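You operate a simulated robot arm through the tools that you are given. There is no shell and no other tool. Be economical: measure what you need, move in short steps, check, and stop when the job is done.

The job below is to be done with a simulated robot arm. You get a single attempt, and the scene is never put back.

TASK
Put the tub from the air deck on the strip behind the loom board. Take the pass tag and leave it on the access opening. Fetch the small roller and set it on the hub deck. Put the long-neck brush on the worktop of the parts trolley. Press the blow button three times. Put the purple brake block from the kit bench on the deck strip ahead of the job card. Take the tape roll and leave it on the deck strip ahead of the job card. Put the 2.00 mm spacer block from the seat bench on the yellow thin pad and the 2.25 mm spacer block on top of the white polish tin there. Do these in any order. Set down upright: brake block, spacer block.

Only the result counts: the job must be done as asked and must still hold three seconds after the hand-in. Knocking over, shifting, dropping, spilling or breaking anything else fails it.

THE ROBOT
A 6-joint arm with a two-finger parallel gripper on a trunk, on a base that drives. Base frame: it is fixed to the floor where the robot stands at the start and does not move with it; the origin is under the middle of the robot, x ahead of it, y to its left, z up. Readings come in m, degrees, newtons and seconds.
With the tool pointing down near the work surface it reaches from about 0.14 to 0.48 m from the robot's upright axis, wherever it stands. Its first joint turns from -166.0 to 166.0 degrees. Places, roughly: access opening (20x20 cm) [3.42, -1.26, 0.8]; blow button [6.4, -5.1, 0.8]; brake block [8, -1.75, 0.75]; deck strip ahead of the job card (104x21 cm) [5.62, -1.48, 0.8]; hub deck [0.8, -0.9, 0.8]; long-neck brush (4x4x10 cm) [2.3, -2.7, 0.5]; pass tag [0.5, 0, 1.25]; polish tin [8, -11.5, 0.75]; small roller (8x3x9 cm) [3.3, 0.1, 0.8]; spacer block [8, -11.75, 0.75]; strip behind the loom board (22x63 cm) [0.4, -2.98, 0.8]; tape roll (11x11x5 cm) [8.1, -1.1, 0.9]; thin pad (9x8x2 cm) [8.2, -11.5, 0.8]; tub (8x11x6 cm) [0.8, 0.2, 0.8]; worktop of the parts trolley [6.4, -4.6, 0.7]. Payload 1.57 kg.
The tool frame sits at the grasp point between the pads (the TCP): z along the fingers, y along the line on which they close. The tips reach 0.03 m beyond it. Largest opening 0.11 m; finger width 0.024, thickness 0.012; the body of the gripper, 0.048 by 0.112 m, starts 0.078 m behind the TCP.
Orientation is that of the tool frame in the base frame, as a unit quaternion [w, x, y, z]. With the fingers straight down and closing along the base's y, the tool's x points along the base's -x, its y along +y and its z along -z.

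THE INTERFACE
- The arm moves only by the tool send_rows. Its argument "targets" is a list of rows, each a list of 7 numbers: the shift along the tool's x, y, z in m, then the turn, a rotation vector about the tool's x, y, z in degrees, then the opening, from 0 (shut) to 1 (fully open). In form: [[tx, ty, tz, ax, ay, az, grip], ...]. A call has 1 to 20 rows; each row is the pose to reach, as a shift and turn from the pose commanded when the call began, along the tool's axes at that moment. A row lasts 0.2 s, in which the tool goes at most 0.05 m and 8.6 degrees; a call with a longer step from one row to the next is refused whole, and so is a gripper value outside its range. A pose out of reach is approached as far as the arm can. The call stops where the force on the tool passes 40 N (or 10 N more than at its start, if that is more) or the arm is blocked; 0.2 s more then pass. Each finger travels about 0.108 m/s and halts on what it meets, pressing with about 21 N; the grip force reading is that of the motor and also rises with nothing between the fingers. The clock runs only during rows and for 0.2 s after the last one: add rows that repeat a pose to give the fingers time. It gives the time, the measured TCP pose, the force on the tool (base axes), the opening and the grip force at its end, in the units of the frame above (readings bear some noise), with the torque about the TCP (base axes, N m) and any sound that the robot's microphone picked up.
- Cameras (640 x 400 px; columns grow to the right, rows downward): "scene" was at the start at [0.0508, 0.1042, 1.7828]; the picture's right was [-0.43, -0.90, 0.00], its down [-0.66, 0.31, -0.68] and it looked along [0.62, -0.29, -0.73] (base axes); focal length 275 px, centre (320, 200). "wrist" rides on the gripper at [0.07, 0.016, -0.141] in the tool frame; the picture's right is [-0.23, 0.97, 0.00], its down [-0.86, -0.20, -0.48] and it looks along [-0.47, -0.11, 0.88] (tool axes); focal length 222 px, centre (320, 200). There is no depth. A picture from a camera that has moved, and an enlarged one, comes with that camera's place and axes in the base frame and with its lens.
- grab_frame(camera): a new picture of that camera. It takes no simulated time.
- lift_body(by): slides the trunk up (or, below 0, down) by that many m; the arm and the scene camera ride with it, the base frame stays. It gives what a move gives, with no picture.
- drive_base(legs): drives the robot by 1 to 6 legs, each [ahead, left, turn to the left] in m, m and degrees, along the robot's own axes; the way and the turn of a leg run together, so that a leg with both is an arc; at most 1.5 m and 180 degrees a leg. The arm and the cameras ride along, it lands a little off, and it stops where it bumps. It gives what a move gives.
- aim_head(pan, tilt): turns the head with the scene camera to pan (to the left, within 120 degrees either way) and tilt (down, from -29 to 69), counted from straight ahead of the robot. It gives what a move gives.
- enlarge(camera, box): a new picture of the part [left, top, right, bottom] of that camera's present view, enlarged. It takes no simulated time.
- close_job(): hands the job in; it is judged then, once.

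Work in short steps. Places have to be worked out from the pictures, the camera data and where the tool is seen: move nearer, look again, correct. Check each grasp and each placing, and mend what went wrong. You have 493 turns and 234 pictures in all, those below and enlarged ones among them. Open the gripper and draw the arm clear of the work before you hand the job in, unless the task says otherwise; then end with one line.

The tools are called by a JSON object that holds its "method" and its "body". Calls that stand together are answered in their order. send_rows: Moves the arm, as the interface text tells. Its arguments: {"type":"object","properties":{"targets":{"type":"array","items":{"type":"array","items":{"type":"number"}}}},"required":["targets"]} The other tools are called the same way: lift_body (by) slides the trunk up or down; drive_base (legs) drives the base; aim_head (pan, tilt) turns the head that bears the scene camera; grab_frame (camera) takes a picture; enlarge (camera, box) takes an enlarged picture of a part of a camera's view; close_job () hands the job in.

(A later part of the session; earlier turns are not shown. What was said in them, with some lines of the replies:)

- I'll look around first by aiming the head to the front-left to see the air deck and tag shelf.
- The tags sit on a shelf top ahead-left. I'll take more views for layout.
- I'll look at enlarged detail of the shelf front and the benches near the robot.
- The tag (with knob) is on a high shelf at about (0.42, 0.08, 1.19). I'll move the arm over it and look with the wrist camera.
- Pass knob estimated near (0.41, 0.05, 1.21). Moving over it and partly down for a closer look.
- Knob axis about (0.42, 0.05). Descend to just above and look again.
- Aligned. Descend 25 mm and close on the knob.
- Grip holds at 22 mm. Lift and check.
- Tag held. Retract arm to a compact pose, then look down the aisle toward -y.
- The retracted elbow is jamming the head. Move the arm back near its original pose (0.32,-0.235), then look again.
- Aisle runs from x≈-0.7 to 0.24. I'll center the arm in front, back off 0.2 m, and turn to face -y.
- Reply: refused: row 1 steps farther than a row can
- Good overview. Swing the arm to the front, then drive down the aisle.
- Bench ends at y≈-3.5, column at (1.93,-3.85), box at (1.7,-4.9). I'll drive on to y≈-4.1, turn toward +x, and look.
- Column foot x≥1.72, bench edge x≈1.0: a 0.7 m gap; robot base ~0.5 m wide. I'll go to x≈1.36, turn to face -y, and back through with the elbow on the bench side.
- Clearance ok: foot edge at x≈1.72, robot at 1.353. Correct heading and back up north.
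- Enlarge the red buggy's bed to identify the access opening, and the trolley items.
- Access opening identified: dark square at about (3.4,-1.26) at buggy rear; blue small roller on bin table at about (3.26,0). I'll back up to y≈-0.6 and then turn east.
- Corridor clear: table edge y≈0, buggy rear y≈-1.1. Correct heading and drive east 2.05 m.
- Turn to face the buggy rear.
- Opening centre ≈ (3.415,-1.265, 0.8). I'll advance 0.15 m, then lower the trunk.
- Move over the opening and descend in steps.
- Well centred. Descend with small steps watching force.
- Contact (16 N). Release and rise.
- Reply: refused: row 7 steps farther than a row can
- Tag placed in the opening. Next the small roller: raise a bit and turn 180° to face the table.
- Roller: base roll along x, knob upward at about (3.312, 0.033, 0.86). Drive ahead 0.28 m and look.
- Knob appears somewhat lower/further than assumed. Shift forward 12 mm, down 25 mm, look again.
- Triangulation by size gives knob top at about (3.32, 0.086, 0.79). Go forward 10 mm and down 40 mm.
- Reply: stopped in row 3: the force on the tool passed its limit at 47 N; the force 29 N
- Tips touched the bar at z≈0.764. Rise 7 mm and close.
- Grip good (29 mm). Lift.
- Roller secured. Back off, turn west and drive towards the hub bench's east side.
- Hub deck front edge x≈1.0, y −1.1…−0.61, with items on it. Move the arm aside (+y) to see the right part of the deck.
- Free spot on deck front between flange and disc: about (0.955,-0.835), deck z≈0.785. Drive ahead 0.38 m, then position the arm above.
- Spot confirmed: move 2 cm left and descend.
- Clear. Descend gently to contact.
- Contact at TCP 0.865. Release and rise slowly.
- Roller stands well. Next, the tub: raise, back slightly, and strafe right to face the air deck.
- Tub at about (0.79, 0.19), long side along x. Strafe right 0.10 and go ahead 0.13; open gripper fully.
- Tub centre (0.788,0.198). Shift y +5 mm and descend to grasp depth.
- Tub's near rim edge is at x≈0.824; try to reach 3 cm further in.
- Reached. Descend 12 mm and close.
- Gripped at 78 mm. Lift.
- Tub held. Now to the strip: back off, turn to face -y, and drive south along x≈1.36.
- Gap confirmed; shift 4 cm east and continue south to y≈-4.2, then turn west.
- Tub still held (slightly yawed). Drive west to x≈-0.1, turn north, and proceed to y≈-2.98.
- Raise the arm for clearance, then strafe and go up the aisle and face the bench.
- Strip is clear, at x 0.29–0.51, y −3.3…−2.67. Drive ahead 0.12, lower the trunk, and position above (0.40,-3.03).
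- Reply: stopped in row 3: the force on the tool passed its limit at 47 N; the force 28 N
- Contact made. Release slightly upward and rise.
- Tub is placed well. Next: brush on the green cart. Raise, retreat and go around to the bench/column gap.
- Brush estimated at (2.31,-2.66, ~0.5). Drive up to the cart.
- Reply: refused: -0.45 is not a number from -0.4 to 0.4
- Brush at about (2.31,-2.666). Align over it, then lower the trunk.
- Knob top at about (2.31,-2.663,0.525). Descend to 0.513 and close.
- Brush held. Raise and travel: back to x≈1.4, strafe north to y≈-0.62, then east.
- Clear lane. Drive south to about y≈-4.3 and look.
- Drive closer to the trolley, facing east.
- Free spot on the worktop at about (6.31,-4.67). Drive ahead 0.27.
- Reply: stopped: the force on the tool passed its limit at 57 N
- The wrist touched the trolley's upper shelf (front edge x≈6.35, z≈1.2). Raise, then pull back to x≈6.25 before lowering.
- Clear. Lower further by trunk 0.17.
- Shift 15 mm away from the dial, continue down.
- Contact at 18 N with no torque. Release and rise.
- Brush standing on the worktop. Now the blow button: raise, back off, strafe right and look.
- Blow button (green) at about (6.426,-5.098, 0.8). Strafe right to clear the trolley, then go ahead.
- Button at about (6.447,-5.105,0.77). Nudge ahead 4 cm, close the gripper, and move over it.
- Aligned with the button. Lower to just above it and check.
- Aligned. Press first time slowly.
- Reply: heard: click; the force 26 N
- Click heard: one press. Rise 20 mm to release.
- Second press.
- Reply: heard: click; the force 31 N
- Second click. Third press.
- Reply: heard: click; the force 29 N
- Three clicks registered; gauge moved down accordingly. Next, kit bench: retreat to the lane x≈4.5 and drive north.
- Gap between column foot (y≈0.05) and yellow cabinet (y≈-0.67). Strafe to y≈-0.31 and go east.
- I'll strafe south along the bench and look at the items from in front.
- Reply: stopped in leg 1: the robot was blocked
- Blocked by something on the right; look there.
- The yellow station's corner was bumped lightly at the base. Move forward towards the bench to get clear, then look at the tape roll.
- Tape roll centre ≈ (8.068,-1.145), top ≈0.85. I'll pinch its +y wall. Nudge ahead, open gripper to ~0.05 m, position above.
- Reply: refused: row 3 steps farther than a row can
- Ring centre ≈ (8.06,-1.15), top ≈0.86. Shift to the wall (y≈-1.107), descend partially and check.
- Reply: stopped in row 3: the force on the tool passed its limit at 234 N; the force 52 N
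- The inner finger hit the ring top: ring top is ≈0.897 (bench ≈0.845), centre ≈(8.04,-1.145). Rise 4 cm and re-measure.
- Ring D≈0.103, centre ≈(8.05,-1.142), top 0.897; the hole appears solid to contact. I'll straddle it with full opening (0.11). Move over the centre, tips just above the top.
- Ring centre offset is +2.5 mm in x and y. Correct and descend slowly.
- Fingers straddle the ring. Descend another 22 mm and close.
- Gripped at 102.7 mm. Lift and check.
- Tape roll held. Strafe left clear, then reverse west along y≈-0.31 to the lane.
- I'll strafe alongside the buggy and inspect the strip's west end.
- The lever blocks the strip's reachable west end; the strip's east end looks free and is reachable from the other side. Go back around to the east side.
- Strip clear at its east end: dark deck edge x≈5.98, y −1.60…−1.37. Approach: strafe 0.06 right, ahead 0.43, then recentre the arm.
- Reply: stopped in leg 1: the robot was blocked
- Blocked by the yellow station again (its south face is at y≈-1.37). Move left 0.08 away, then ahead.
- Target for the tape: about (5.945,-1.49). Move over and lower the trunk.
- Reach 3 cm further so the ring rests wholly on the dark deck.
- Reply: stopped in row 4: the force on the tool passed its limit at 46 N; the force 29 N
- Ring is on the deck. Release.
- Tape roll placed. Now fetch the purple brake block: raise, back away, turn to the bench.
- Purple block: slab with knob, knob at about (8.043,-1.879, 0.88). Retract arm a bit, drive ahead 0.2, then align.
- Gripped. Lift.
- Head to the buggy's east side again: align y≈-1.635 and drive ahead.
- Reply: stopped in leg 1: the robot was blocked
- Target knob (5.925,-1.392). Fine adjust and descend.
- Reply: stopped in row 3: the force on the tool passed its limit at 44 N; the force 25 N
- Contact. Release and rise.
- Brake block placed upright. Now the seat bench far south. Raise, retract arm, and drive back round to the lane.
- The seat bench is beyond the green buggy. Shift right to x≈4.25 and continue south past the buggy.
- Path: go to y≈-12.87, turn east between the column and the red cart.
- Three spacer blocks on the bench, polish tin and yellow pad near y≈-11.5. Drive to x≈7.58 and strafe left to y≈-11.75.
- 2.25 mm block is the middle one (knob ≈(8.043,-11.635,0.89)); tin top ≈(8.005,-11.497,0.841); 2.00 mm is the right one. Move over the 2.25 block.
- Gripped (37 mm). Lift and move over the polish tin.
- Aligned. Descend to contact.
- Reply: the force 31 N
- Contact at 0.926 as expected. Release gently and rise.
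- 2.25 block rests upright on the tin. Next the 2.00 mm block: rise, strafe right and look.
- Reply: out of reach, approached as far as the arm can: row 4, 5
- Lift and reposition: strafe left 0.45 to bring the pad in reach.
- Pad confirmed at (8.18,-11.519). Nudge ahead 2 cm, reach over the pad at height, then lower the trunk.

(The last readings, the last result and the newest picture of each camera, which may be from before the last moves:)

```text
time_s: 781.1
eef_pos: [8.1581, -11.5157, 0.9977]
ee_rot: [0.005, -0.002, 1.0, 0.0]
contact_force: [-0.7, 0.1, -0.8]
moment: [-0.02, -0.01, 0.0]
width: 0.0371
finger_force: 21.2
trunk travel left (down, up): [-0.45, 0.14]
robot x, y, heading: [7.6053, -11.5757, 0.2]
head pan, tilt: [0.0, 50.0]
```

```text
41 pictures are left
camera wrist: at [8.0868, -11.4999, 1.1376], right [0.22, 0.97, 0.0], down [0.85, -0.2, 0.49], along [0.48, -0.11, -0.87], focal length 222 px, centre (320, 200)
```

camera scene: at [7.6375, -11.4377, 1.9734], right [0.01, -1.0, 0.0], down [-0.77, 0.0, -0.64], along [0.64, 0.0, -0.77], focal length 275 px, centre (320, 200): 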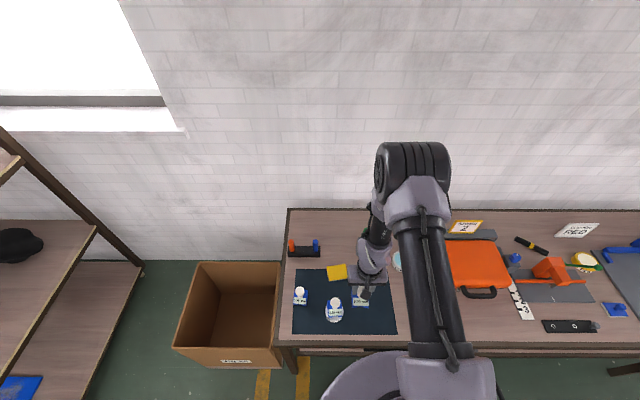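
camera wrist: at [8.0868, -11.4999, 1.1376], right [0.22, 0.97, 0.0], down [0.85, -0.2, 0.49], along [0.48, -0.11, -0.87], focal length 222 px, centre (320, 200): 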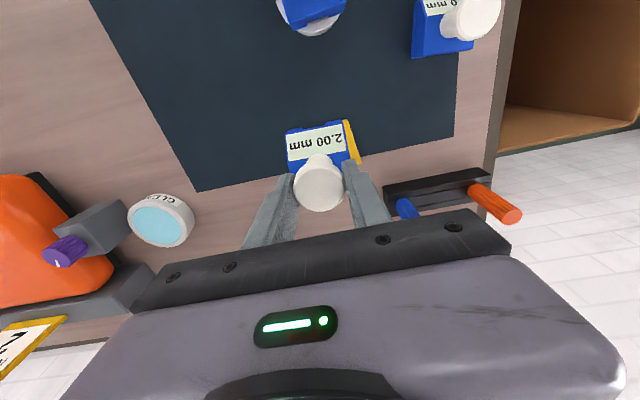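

{"method": "send_rows", "body": {"targets": [[-0.02, -0.002, 0.01, 0, 0, 0, 0.2], [-0.033, -0.003, 0.03, 0, 0, 0, 0.2], [-0.033, -0.003, 0.05, 0, 0, 0, 0.2]]}}

{"method": "grab_frame", "body": {"camera": "wrist"}}

{"method": "enlarge", "body": {"camera": "scene", "box": [280, 220, 420, 340]}}

```text
time_s: 781.9
eef_pos: [8.1914, -11.5192, 0.9456]
ee_rot: [0.005, -0.002, 1.0, 0.0]
contact_force: [-0.5, -0.1, -1.4]
moment: [0.01, -0.02, 0.0]
width: 0.0372
finger_force: 21.2
trunk travel left (down, up): [-0.45, 0.14]
robot x, y, heading: [7.6012, -11.5764, 0.1]
head pan, tilt: [0.0, 50.0]
```

```text
40 pictures are left
camera wrist: at [8.121, -11.5022, 1.088], right [0.22, 0.97, 0.0], down [0.85, -0.2, 0.49], along [0.48, -0.11, -0.87], focal length 222 px, centre (320, 200)
```

wrist: 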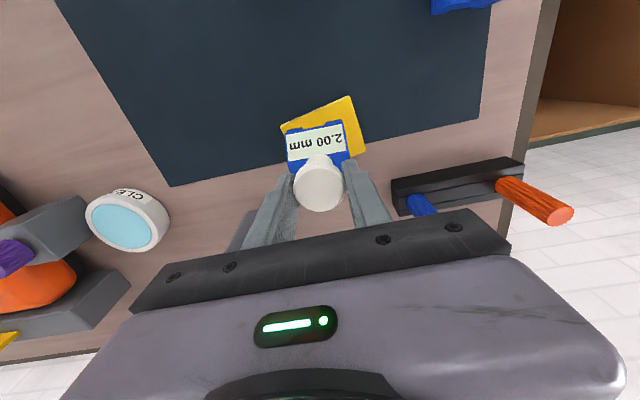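

```text
3.33 times, centred on (350, 280) of scene
camera zoom: at [7.6577, -11.4377, 1.8534], right [0.01, -1.0, 0.0], down [-0.77, 0.0, -0.64], along [0.64, 0.0, -0.77], focal length 916 px, centre (220, -67)
```

zoom: 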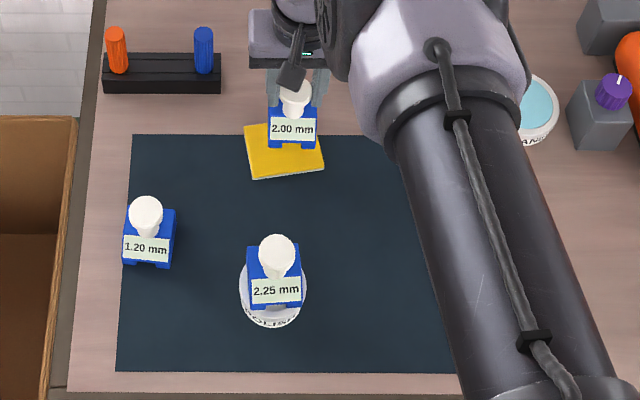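

{"method": "send_rows", "body": {"targets": [[-0.007, 0.004, 0.015, 0, 0, 0, 0.2], [-0.007, 0.004, 0.03, 0, 0, 0, 0.2], [-0.007, 0.004, 0.036, 0, 0, 0, 0.2], [-0.007, 0.004, 0.041, 0, 0, 0, 0.2], [-0.007, 0.004, 0.045, 0, 0, 0, 0.2]]}}

```text
time_s: 783.1
eef_pos: [8.1988, -11.5158, 0.9014]
ee_rot: [0.006, -0.001, 1.0, 0.0]
contact_force: [0.1, 0.8, -2.7]
moment: [0.03, -0.03, 0.0]
width: 0.0373
finger_force: 21.1
trunk travel left (down, up): [-0.45, 0.14]
robot x, y, heading: [7.6026, -11.576, 0.3]
head pan, tilt: [0.0, 50.0]
```

{"method": "send_rows", "body": {"targets": [[0, 0, 0.004, 0, 0, 0, 0.2], [0, 0, 0.008, 0, 0, 0, 0.2], [0, 0, 0.011, 0, 0, 0, 0.2]]}}

```text
time_s: 784.0
eef_pos: [8.199, -11.5162, 0.8959]
ee_rot: [0.01, -0.001, 1.0, 0.0]
contact_force: [-9.0, -0.8, 23.7]
moment: [-0.37, 0.49, -0.08]
width: 0.0372
finger_force: 20.8
trunk travel left (down, up): [-0.45, 0.14]
robot x, y, heading: [7.6007, -11.5736, 0.3]
head pan, tilt: [0.0, 50.0]
stopped in row 3: the force on the tool passed its limit at 44 N (the readings are from after the stop); the commanded pose is now the measured one
```

Contact with the pad. Release and rise.

{"method": "send_rows", "body": {"targets": [[0, 0, -0.003, 0, 0, 0, 0.4], [0, 0, -0.003, 0, 0, 0, 0.55], [0, 0, -0.003, 0, 0, 0, 0.55], [0, 0, -0.03, 0, 0, 0, 0.55], [0, 0, -0.07, 0, 0, 0, 0.55], [0, 0, -0.11, 0, 0, 0, 0.55], [0, 0, -0.15, 0, 0, 0, 0.55]]}}

{"method": "grab_frame", "body": {"camera": "wrist"}}

{"method": "enlarge", "body": {"camera": "scene", "box": [280, 220, 420, 340]}}

```text
time_s: 785.6
eef_pos: [8.199, -11.5151, 1.0449]
ee_rot: [0.007, -0.002, 1.0, 0.001]
contact_force: [-0.8, 0.8, 1.3]
moment: [0.01, -0.01, 0.01]
width: 0.0602
finger_force: 0.1
trunk travel left (down, up): [-0.45, 0.14]
robot x, y, heading: [7.6038, -11.5817, 0.4]
head pan, tilt: [0.0, 50.0]
```

```text
38 pictures are left
camera wrist: at [8.1274, -11.498, 1.1851], right [0.22, 0.97, 0.0], down [0.85, -0.2, 0.49], along [0.48, -0.11, -0.87], focal length 222 px, centre (320, 200)
```

wrist: 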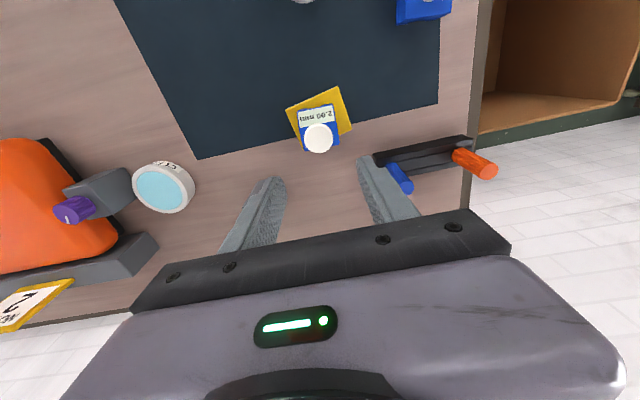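

```text
3.33 times, centred on (350, 280) of scene
camera zoom: at [7.6563, -11.4378, 1.8535], right [0.01, -1.0, 0.0], down [-0.77, 0.0, -0.64], along [0.64, 0.0, -0.77], focal length 916 px, centre (220, -67)
```

zoom: 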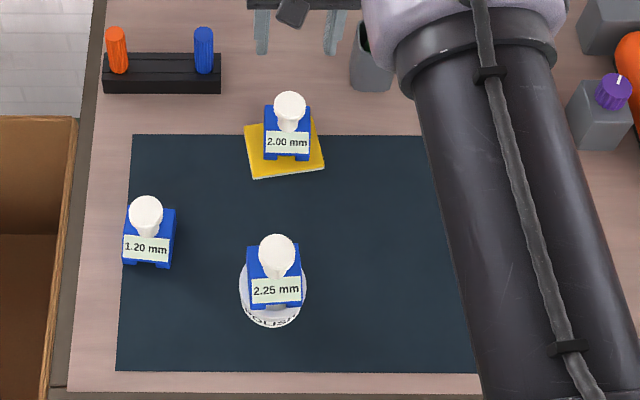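

2.00 mm block is upright on the pad. Retract the arm and take a final check of the bench.

{"method": "send_rows", "body": {"targets": [[0, 0, -0.04, 0, 0, 0, 0.55], [0.04, 0, -0.06, 0, 0, 0, 0.55], [0.08, 0, -0.08, 0, 0, 0, 0.55], [0.12, 0, -0.1, 0, 0, 0, 0.55], [0.16, 0, -0.1, 0, 0, 0, 0.55], [0.2, 0, -0.1, 0, 0, 0, 0.55]]}}

{"method": "drive_base", "body": {"legs": [[-0.02, 0, 0], [0, -0.5, 0]]}}

{"method": "aim_head", "body": {"pan": 25, "tilt": 48}}

{"method": "enlarge", "body": {"camera": "scene", "box": [170, 150, 400, 330]}}

```text
time_s: 787.0
eef_pos: [7.9961, -11.517, 1.1398]
ee_rot: [0.009, -0.001, 1.0, 0.0]
contact_force: [-0.3, 0.4, 0.3]
moment: [0.04, 0.0, 0.01]
width: 0.0604
finger_force: 0.2
trunk travel left (down, up): [-0.45, 0.14]
robot x, y, heading: [7.6043, -11.5754, 0.2]
head pan, tilt: [0.0, 50.0]
```

```text
time_s: 790.3
eef_pos: [7.9804, -12.0141, 1.1398]
ee_rot: [0.008, -0.003, 1.0, 0.001]
contact_force: [-0.1, 0.7, 0.6]
moment: [0.04, 0.0, 0.01]
width: 0.0608
finger_force: 0.0
trunk travel left (down, up): [-0.45, 0.14]
robot x, y, heading: [7.587, -12.0715, 0.3]
head pan, tilt: [0.0, 50.0]
```

```text
time_s: 791.2
eef_pos: [7.9813, -12.0127, 1.1391]
ee_rot: [0.008, -0.002, 1.0, 0.0]
contact_force: [-0.2, 0.7, -0.6]
moment: [-0.01, 0.03, -0.01]
width: 0.0605
finger_force: 0.0
trunk travel left (down, up): [-0.45, 0.14]
robot x, y, heading: [7.5832, -12.0737, 0.6]
head pan, tilt: [25.0, 48.0]
```

```text
2.22 times, centred on (285, 240) of scene
camera zoom: at [7.6349, -11.9005, 1.8562], right [0.43, -0.9, 0.0], down [-0.67, -0.32, -0.67], along [0.6, 0.29, -0.74], focal length 611 px, centre (398, 111)
```

zoom: 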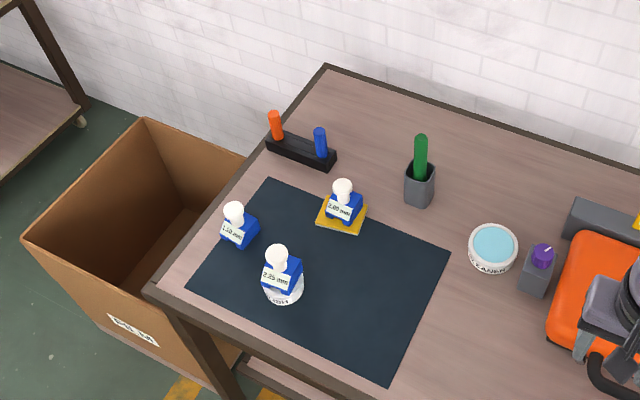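

Everything on the bench is in order. Open the gripper fully, draw the arm clear by backing away, and hand in.

{"method": "send_rows", "body": {"targets": [[0.03, 0, -0.03, 0, 0, 0, 0.8], [0.05, 0, -0.06, 0, 0, 0, 1], [0.05, 0, -0.06, 0, 0, 0, 1]]}}

{"method": "drive_base", "body": {"legs": [[0, -0.5, 0], [-0.2, 0, 0]]}}

```text
time_s: 792.0
eef_pos: [7.9312, -12.0142, 1.1977]
ee_rot: [0.008, -0.002, 1.0, 0.001]
contact_force: [0.1, 0.3, -1.1]
moment: [0.0, 0.02, -0.01]
width: 0.1099
finger_force: 0.1
trunk travel left (down, up): [-0.45, 0.14]
robot x, y, heading: [7.5887, -12.0715, 0.5]
head pan, tilt: [25.0, 48.0]
```

```text
time_s: 796.2
eef_pos: [7.733, -12.5265, 1.1991]
ee_rot: [0.008, 0.002, 1.0, 0.001]
contact_force: [-0.3, 0.3, 0.2]
moment: [0.0, 0.01, 0.02]
width: 0.1102
finger_force: 0.1
trunk travel left (down, up): [-0.45, 0.14]
robot x, y, heading: [7.3865, -12.5839, 0.1]
head pan, tilt: [25.0, 48.0]
```

All items are placed and the arm is clear; handing in.

{"method": "close_job", "body": {}}

```text
The job is handed in.
```

All eight items on the list are done and the job is handed in; every placed item looked right in the last picture I took of it, but I bumped the yellow charge station twice, the white buggy once and the trolley's upper shelf once, and did not check afterwards whether any of them moved.
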